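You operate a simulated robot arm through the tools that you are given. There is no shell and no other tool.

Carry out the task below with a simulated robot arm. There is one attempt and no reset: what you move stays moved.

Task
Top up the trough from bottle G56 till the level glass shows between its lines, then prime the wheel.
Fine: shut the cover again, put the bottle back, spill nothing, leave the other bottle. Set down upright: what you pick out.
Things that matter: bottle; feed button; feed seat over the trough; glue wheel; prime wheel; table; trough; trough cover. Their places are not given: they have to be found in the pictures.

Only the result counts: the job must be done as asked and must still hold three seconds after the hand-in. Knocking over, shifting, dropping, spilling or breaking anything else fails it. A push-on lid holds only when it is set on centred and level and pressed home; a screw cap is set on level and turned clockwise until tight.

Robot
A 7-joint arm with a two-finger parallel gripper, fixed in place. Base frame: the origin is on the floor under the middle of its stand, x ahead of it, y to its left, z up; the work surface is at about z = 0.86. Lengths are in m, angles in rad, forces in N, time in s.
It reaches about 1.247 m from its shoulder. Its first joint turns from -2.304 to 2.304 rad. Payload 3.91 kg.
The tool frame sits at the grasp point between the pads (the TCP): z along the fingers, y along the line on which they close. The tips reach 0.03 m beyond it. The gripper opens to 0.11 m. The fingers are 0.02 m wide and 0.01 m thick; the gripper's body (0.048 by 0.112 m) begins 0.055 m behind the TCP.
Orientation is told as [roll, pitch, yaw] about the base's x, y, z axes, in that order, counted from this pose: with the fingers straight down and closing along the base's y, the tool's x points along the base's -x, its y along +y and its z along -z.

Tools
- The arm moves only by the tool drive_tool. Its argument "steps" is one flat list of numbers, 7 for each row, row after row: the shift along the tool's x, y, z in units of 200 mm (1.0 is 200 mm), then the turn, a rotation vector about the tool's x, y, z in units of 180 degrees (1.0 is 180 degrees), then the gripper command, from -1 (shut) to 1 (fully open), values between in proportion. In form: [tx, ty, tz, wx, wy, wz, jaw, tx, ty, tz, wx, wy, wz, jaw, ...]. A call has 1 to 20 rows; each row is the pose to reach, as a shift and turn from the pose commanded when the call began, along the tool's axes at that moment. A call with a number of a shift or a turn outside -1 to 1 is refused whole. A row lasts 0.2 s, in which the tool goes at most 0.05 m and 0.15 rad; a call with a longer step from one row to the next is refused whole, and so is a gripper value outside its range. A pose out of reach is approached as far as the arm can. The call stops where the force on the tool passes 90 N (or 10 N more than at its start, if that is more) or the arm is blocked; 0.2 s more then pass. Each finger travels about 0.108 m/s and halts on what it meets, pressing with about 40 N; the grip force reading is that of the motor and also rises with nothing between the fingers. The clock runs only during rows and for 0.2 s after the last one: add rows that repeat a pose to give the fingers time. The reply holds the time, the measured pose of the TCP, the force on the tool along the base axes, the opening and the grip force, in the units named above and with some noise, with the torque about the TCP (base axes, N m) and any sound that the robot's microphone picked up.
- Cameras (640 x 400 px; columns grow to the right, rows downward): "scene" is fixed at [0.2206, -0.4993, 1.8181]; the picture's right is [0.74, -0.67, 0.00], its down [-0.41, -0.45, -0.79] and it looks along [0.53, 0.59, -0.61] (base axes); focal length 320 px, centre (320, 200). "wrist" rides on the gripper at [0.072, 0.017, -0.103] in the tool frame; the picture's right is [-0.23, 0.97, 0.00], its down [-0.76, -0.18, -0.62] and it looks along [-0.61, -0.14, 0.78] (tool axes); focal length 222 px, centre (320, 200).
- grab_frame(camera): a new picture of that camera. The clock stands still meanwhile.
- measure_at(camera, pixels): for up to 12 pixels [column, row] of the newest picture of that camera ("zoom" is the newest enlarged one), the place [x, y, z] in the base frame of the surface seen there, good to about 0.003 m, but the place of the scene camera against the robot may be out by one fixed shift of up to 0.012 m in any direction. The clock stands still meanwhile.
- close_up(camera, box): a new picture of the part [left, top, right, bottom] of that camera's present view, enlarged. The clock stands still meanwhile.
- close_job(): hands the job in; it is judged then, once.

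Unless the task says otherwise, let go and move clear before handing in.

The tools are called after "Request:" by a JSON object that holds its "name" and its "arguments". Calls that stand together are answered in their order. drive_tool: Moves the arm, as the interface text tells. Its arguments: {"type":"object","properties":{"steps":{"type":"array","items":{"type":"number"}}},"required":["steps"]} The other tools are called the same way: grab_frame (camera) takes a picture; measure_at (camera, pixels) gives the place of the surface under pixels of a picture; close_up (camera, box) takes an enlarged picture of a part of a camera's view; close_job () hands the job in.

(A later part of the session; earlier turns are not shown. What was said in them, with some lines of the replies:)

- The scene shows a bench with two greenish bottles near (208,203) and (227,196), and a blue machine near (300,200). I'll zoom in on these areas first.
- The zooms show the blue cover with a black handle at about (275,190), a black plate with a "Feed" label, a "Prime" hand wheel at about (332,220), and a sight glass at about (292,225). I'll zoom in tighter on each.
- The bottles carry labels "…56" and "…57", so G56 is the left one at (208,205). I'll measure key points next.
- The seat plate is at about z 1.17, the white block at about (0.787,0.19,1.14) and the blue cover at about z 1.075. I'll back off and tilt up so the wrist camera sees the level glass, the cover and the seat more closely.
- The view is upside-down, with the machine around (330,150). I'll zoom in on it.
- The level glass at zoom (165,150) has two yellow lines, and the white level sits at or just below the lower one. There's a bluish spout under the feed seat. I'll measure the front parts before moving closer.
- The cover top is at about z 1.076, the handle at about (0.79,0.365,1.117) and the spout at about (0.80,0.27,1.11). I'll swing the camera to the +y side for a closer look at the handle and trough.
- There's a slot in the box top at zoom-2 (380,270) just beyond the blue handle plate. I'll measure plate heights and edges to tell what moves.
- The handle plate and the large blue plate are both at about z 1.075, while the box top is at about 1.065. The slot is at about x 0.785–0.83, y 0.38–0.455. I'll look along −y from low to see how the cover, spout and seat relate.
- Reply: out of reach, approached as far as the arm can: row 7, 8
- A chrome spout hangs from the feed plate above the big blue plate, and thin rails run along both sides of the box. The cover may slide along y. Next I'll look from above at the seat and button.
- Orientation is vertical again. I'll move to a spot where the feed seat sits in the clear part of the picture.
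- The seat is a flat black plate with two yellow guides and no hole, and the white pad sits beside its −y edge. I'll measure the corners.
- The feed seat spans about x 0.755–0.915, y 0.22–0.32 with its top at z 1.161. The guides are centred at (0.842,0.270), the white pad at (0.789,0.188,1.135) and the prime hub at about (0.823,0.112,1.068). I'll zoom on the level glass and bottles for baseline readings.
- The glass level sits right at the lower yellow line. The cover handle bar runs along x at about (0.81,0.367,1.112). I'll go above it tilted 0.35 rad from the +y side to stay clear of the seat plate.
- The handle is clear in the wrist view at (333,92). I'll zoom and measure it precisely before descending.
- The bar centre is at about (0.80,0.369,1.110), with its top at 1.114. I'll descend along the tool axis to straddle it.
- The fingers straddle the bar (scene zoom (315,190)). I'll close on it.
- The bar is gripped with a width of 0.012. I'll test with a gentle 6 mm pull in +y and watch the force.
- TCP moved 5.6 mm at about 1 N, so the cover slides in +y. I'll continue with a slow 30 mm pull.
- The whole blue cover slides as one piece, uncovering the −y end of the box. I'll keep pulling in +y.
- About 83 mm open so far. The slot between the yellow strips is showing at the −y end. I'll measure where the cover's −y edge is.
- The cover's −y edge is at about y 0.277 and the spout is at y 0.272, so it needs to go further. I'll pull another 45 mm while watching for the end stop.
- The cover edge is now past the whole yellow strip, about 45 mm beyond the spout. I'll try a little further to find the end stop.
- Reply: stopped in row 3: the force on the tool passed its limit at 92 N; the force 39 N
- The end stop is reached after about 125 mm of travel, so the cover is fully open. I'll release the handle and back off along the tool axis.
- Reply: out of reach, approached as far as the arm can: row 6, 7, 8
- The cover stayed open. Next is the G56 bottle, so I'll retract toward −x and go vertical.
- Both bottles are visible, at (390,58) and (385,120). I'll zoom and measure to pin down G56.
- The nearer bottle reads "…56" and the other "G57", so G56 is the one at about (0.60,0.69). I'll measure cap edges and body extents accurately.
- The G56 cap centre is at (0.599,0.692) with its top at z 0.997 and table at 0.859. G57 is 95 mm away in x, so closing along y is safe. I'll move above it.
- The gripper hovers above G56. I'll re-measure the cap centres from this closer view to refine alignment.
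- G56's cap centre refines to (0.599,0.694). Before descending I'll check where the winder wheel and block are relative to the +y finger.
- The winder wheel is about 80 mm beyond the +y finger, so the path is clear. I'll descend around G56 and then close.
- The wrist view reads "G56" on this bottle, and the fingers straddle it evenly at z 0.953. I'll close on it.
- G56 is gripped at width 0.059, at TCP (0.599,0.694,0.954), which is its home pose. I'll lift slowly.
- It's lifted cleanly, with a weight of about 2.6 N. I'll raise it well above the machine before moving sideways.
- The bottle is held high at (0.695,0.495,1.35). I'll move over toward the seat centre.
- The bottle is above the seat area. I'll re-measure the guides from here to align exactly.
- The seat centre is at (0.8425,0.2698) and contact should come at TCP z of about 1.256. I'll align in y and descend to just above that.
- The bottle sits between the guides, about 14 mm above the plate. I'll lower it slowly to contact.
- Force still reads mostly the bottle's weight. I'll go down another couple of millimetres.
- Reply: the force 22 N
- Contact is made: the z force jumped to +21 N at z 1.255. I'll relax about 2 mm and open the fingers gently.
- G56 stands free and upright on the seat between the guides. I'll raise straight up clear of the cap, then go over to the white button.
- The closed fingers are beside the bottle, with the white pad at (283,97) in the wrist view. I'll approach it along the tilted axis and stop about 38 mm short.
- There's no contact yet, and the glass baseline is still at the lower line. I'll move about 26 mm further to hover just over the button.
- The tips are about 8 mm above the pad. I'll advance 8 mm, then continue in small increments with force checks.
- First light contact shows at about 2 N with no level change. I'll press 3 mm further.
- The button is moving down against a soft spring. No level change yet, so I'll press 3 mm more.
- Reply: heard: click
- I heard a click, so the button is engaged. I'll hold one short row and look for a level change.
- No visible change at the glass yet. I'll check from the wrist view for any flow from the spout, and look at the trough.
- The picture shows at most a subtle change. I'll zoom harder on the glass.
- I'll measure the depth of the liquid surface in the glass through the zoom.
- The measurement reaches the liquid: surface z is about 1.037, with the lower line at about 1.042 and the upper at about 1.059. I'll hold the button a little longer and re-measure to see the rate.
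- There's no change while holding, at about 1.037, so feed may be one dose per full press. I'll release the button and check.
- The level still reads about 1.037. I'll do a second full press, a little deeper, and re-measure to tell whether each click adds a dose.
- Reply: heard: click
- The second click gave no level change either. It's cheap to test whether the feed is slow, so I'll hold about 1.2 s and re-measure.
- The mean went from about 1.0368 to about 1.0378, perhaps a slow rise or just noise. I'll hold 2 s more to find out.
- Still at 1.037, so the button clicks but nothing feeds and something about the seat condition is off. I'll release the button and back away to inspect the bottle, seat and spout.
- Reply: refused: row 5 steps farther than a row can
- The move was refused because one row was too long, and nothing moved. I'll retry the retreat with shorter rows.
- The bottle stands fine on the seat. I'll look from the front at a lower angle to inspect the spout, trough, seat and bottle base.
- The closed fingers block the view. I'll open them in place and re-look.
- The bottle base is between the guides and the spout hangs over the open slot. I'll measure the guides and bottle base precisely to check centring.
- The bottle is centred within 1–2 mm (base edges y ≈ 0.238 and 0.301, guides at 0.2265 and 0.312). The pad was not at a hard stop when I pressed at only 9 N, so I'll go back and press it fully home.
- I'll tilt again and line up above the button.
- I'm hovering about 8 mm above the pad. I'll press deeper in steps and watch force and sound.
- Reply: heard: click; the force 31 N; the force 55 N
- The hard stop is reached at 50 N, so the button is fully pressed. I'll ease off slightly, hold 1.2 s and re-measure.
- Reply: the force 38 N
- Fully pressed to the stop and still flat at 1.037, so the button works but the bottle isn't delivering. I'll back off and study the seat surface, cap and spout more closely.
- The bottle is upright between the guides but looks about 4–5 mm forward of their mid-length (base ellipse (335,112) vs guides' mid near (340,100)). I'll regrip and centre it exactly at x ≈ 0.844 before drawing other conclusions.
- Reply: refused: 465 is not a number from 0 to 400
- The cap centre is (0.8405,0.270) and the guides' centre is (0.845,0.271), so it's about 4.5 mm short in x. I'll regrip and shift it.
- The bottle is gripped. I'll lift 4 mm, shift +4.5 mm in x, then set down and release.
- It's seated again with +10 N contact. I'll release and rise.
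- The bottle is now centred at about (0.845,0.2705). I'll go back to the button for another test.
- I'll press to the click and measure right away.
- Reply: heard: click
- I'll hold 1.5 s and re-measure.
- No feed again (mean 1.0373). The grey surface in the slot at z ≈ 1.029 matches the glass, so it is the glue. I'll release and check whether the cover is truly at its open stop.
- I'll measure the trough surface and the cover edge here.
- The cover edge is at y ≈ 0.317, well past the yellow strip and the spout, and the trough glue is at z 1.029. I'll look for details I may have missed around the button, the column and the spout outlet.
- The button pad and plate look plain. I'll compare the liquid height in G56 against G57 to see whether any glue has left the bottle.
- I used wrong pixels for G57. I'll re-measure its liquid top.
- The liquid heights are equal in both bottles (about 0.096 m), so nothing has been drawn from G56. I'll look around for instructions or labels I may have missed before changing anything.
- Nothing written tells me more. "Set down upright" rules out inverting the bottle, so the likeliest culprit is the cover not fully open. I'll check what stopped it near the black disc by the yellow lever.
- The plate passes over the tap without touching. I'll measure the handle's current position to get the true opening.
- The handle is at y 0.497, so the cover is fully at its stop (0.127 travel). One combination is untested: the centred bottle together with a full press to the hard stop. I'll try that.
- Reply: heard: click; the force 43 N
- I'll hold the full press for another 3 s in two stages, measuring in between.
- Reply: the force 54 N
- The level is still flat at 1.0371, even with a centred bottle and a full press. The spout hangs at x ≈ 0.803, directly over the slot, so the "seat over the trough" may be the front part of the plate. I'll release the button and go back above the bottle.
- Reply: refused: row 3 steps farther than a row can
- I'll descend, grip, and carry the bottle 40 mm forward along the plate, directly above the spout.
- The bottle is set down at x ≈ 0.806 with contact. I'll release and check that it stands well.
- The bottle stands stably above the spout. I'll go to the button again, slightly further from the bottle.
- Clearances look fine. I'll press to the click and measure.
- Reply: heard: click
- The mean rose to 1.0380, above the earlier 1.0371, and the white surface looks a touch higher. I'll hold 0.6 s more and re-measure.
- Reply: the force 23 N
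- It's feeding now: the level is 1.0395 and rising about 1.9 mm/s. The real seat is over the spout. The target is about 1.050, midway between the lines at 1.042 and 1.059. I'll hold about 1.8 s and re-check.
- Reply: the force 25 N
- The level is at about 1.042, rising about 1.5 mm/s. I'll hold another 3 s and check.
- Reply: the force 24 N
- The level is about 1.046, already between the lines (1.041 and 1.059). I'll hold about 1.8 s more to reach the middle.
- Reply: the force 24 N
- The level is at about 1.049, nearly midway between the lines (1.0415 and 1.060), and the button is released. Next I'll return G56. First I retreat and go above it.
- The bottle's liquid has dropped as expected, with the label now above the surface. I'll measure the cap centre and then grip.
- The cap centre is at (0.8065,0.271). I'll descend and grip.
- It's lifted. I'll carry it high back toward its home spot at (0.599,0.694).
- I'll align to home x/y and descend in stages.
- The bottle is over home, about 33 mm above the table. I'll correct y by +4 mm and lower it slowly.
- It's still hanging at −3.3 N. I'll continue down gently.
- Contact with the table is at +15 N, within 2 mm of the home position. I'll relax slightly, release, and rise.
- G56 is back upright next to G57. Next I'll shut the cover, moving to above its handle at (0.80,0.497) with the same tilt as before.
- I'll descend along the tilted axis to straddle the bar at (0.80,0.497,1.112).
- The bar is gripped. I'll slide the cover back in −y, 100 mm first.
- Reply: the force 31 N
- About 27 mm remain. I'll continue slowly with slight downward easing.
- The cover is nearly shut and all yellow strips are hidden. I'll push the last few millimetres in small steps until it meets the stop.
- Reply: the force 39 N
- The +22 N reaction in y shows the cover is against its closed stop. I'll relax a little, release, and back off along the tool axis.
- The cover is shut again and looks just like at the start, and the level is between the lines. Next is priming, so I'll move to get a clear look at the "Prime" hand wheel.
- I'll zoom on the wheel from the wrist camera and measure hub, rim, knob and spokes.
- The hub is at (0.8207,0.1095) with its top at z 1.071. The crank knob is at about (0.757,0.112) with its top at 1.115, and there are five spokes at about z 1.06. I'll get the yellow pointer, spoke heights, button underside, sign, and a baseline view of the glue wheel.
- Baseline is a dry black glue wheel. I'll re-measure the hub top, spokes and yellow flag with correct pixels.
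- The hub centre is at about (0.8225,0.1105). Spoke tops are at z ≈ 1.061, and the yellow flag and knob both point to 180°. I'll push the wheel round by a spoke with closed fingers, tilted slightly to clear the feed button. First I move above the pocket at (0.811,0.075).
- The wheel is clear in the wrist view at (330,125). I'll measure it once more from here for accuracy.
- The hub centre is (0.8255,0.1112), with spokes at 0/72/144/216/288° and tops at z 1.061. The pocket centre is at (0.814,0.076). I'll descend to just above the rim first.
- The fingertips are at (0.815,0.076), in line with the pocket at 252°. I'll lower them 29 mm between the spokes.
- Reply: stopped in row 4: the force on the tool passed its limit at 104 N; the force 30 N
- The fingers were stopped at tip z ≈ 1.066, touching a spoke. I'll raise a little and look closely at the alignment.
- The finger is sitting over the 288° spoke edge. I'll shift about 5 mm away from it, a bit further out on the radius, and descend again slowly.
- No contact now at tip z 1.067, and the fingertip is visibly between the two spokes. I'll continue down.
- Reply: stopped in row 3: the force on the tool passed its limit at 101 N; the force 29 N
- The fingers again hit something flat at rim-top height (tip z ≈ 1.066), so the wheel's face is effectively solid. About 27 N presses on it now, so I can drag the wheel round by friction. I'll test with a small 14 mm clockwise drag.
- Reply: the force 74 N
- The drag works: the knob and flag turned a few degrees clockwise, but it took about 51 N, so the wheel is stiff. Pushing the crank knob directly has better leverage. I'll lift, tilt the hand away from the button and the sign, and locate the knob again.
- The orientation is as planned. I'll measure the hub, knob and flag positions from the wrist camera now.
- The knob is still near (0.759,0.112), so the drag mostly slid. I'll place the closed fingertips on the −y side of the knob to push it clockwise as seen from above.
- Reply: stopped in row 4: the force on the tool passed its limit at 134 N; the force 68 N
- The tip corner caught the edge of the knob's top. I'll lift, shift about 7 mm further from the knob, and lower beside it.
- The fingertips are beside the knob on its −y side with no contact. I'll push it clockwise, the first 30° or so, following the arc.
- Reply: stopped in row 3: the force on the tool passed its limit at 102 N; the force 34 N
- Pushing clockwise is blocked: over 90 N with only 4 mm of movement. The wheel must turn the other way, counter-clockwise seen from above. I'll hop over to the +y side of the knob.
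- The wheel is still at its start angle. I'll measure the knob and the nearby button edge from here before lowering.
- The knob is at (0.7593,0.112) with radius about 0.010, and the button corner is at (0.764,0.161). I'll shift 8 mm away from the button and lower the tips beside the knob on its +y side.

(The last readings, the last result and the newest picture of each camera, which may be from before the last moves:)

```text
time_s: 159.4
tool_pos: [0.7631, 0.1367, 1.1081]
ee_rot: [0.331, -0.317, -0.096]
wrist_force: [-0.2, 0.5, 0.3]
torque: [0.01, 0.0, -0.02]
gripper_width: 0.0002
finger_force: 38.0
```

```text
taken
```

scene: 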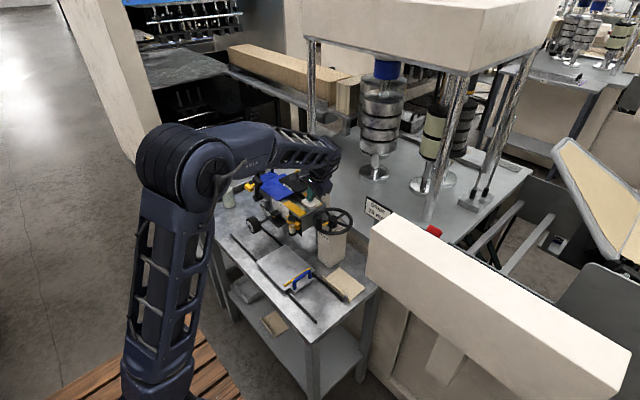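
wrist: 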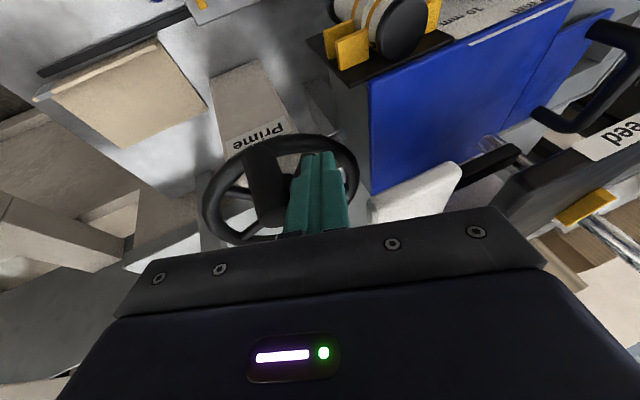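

The tips are beside the knob on its +y side with no contact. I'll push it counter-clockwise for the first 30°.

Request:
{"name": "drive_tool", "arguments": {"steps": [-0.012, -0.0243, -0.0043, 0, 0, 0, -1, -0.008, -0.0623, -0.0187, 0, 0, 0, -1, -0.004, -0.1008, -0.0333, 0, 0, 0, -1, -0.0106, -0.1398, -0.0444, 0, 0, 0, -1, -0.0171, -0.1788, -0.0555, 0, 0, 0, -1]}}

Request:
{"name": "grab_frame", "arguments": {"camera": "wrist"}}

Request:
{"name": "close_up", "arguments": {"camera": "scene", "box": [300, 180, 370, 250]}}

```text
time_s: 160.6
tool_pos: [0.7623, 0.0989, 1.1065]
ee_rot: [0.33, -0.317, -0.096]
wrist_force: [-0.1, -0.5, -0.2]
torque: [-0.04, -0.02, 0.02]
gripper_width: 0.0002
finger_force: 37.9
```

```text
taken
```

wrist: 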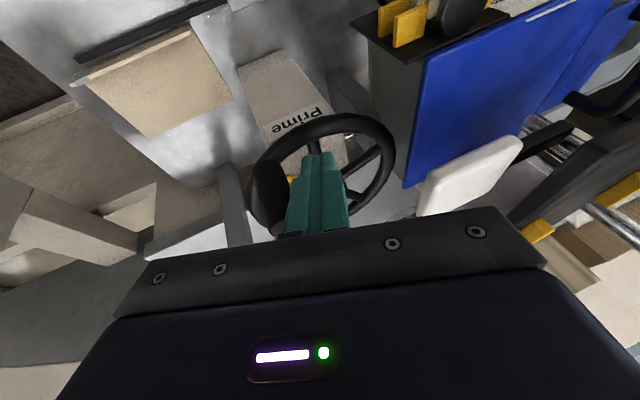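

```text
5.71 times, centred on (335, 215) of scene
```

zoom: 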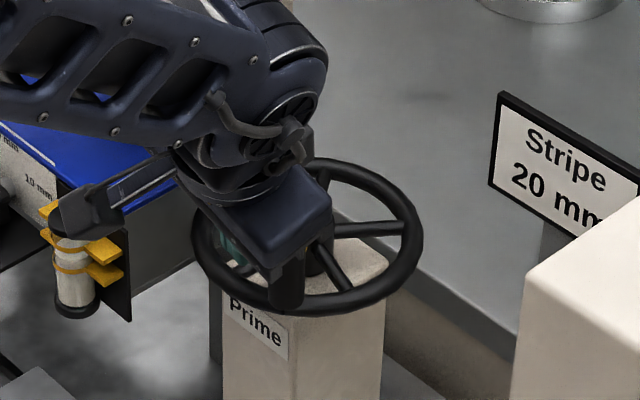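

It turns freely this way, with almost no force. I'll keep pushing counter-clockwise along the arc to about 330°.

Request:
{"name": "drive_tool", "arguments": {"steps": [-0.0317, -0.0744, -0.0146, 0, 0, 0, -1, -0.0819, -0.1396, -0.0196, 0, 0, 0, -1, -0.1327, -0.2062, -0.0248, 0, 0, 0, -1, -0.1926, -0.2553, -0.0209, 0, 0, 0, -1, -0.2617, -0.2807, -0.0057, 0, 0, 0, -1, -0.3392, -0.2758, 0.0229, 0, 0, 0, -1, -0.4101, -0.2519, 0.0557, 0, 0, 0, -1, -0.4702, -0.2084, 0.0915, 0, 0, 0, -1]}}

Request:
{"name": "grab_frame", "arguments": {"camera": "wrist"}}

Request:
{"name": "close_up", "arguments": {"camera": "scene", "box": [300, 180, 370, 250]}}

Request:
{"name": "close_up", "arguments": {"camera": "scene", "box": [236, 200, 276, 240]}}

```text
time_s: 162.4
tool_pos: [0.8494, 0.0517, 1.1081]
ee_rot: [0.327, -0.305, -0.096]
wrist_force: [-46.5, -14.8, 27.2]
torque: [0.09, 0.53, 0.47]
gripper_width: 0.0
finger_force: 37.6
stopped in row 8: the force on the tool passed its limit at 101 N (the readings are from after the stop); the commanded pose is now the measured one
```

```text
taken
```

wrist: 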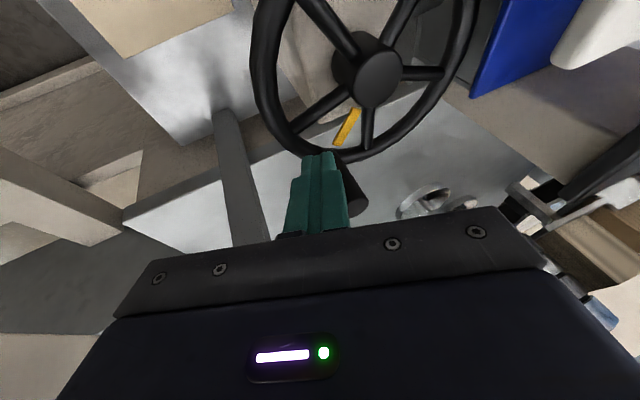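

```text
5.71 times, centred on (335, 215) of scene
```

zoom: 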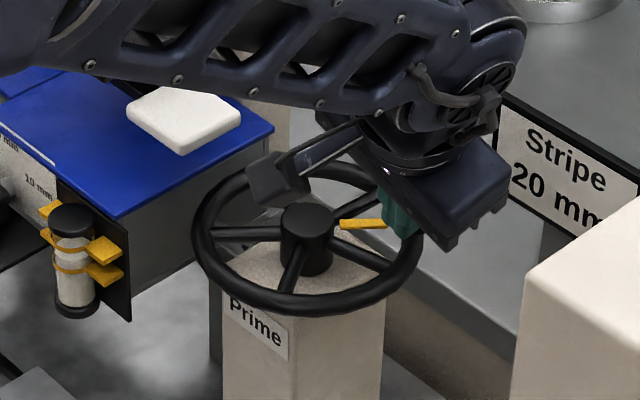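

```text
10.00 times, centred on (256, 220) of scene
```

zoom: 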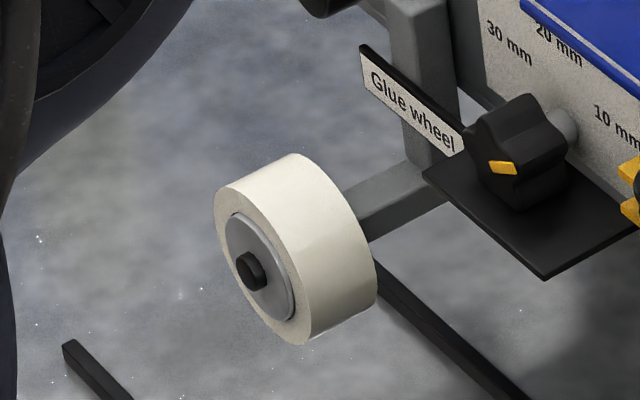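

The glue wheel has turned from black to white, so it's coated and primed, and the prime wheel reached an end stop at about 330°. I'll back the hand off gently and lift away.

Request:
{"name": "drive_tool", "arguments": {"steps": [0.022, -0.014, -0.0125, 0, 0, 0, -1, -0.026, 0.048, -0.197, 0, 0, 0, -1, -0.077, 0.124, -0.3755, 0, 0, 0, -1, -0.053, 0.1945, -0.59, 0, 0, 0, -1, 0.0495, 0.2345, -0.7715, 0, 0, 0, -1, 0.0495, 0.2345, -0.7715, 0, 0, 0, -1]}}

Request:
{"name": "close_up", "arguments": {"camera": "scene", "box": [300, 180, 370, 250]}}

Request:
{"name": "close_up", "arguments": {"camera": "scene", "box": [280, 212, 304, 236]}}

Request:
{"name": "measure_at", "arguments": {"camera": "zoom", "pixels": [[310, 210], [310, 218], [310, 225], [330, 205], [330, 215], [330, 222], [295, 210], [295, 218], [345, 205], [345, 212], [310, 256], [310, 192]]}}

```text
time_s: 163.8
tool_pos: [0.7944, 0.0511, 1.2575]
ee_rot: [0.328, -0.307, -0.095]
wrist_force: [-0.4, 0.4, -0.2]
torque: [0.0, 0.01, 0.02]
gripper_width: 0.0
finger_force: 38.0
```

```text
5.71 times, centred on (335, 215) of scene
```

zoom: 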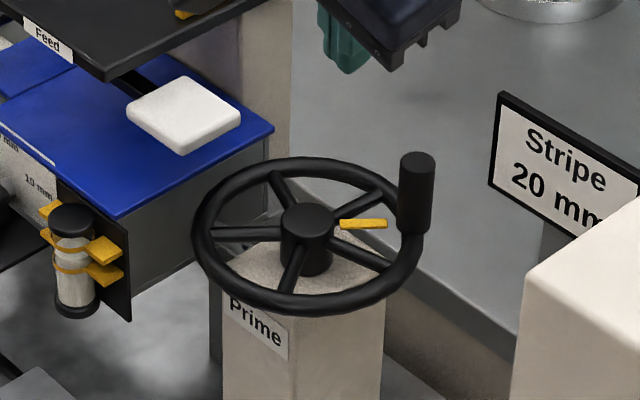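

```text
16.00 times, centred on (292, 224) of scene
```

zoom: 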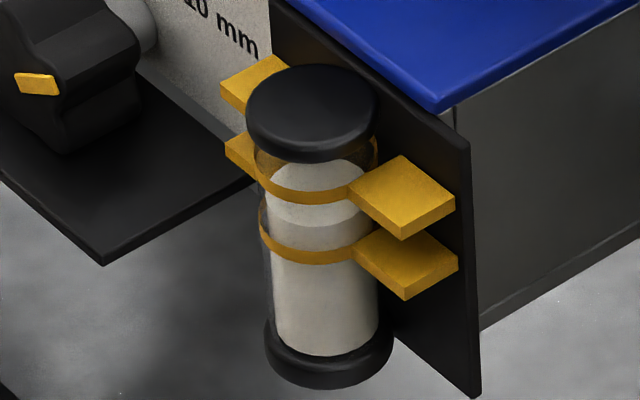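

```text
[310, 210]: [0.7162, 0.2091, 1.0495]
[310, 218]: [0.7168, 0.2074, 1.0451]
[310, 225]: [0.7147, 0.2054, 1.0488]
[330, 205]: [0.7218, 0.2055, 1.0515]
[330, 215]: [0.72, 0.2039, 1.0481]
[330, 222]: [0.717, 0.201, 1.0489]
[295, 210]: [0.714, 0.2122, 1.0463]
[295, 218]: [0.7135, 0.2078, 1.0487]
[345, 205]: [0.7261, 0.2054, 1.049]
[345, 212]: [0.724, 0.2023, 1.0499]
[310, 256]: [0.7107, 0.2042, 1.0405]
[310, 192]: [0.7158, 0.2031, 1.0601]
```

The level still reads about 1.049, between the lines at 1.0405 and 1.060, and the prime wheel holds its turned position. I'll move the arm clear and do a final check of everything.

Request:
{"name": "drive_tool", "arguments": {"steps": [0.1, 0.039, -0.157, 0, 0, 0, -1, 0.209, 0.077, -0.313, 0, 0, 0, -1, 0.314, 0.116, -0.47, 0, 0, 0, -0.5, 0.418, 0.154, -0.626, 0, 0, 0, 0, 0.5225, 0.193, -0.7825, 0, 0, 0, 0, 0.5225, 0.193, -0.7825, 0, 0, 0, 0]}}

Request:
{"name": "grab_frame", "arguments": {"camera": "scene"}}

Request:
{"name": "close_up", "arguments": {"camera": "scene", "box": [180, 160, 300, 250]}}

Request:
{"name": "close_up", "arguments": {"camera": "scene", "box": [240, 150, 360, 240]}}

Request:
{"name": "close_up", "arguments": {"camera": "scene", "box": [190, 175, 246, 220]}}

```text
time_s: 165.2
tool_pos: [0.646, 0.0547, 1.3765]
ee_rot: [0.326, -0.306, -0.095]
wrist_force: [-1.0, 0.0, 0.2]
torque: [0.02, 0.02, 0.0]
gripper_width: 0.055
finger_force: 0.0
```

```text
taken
```

scene: 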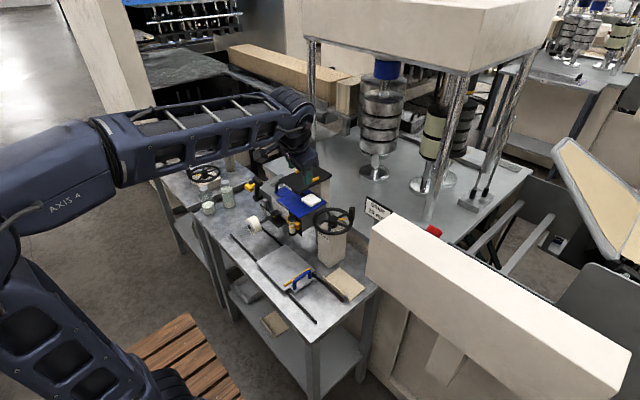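

```text
4.44 times, centred on (240, 205) of scene
```

zoom: 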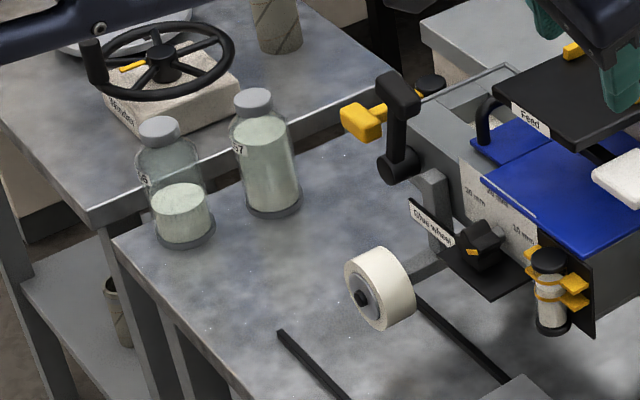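

```text
4.44 times, centred on (300, 195) of scene
```

zoom: 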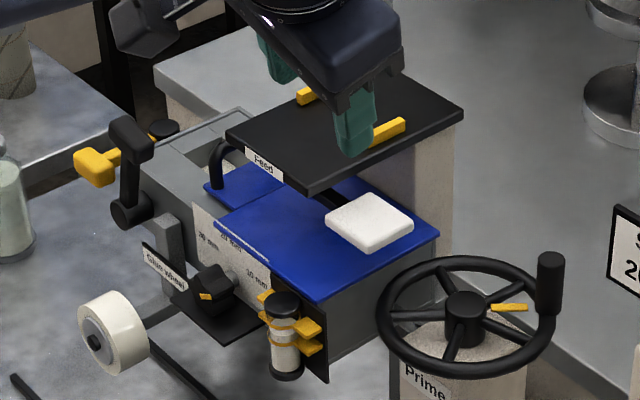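

```text
8.89 times, centred on (218, 198) of scene
```

zoom: 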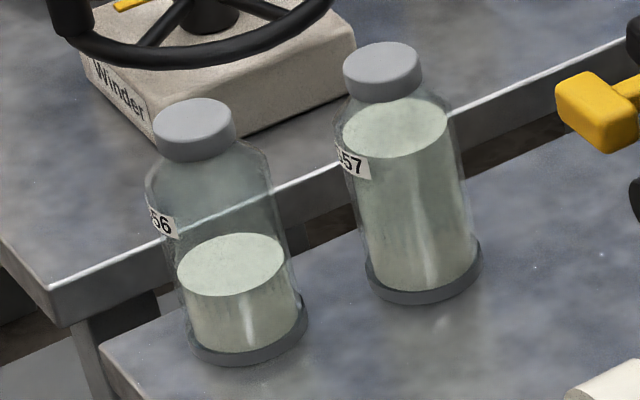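

Final pictures: G56 and G57 stand upright in place, and the cover is shut. The level glass reads between its lines, the glue wheel is coated white, and no spill is visible. The arm is clear, so I'm handing in.

Request:
{"name": "close_job", "arguments": {}}

```text
The job is handed in.
```

The trough is topped up from G56, the wheel is primed, and the job is handed in.

| Item | State at hand-in |
|---|---|
| Level glass | About 8 mm above the lower line and 11 mm below the upper, measured again after priming |
| Glue wheel | Turned from black to white all round |
| Cover | Slid back against its closed stop |
| Bottle G56 | Upright, within about 2 mm of where it started |
| Bottle G57 | Not touched |
| Spills | None visible in the last pictures |

- **Feed:** nothing flowed while the bottle stood between the yellow guides, even with the button pressed to its stop. It fed once I moved the bottle about 40 mm forward, directly over the spout.
- **Priming:** the prime wheel only turns counter-clockwise, seen from above. It stopped after about 150°, and the glue wheel was white by then. I left the prime wheel there.
- **Contact forces:** a few moves hit the 90 N force limit: at the cover's open stop, twice on the prime wheel's face, and on its knob. I saw no damage or shifting afterwards.
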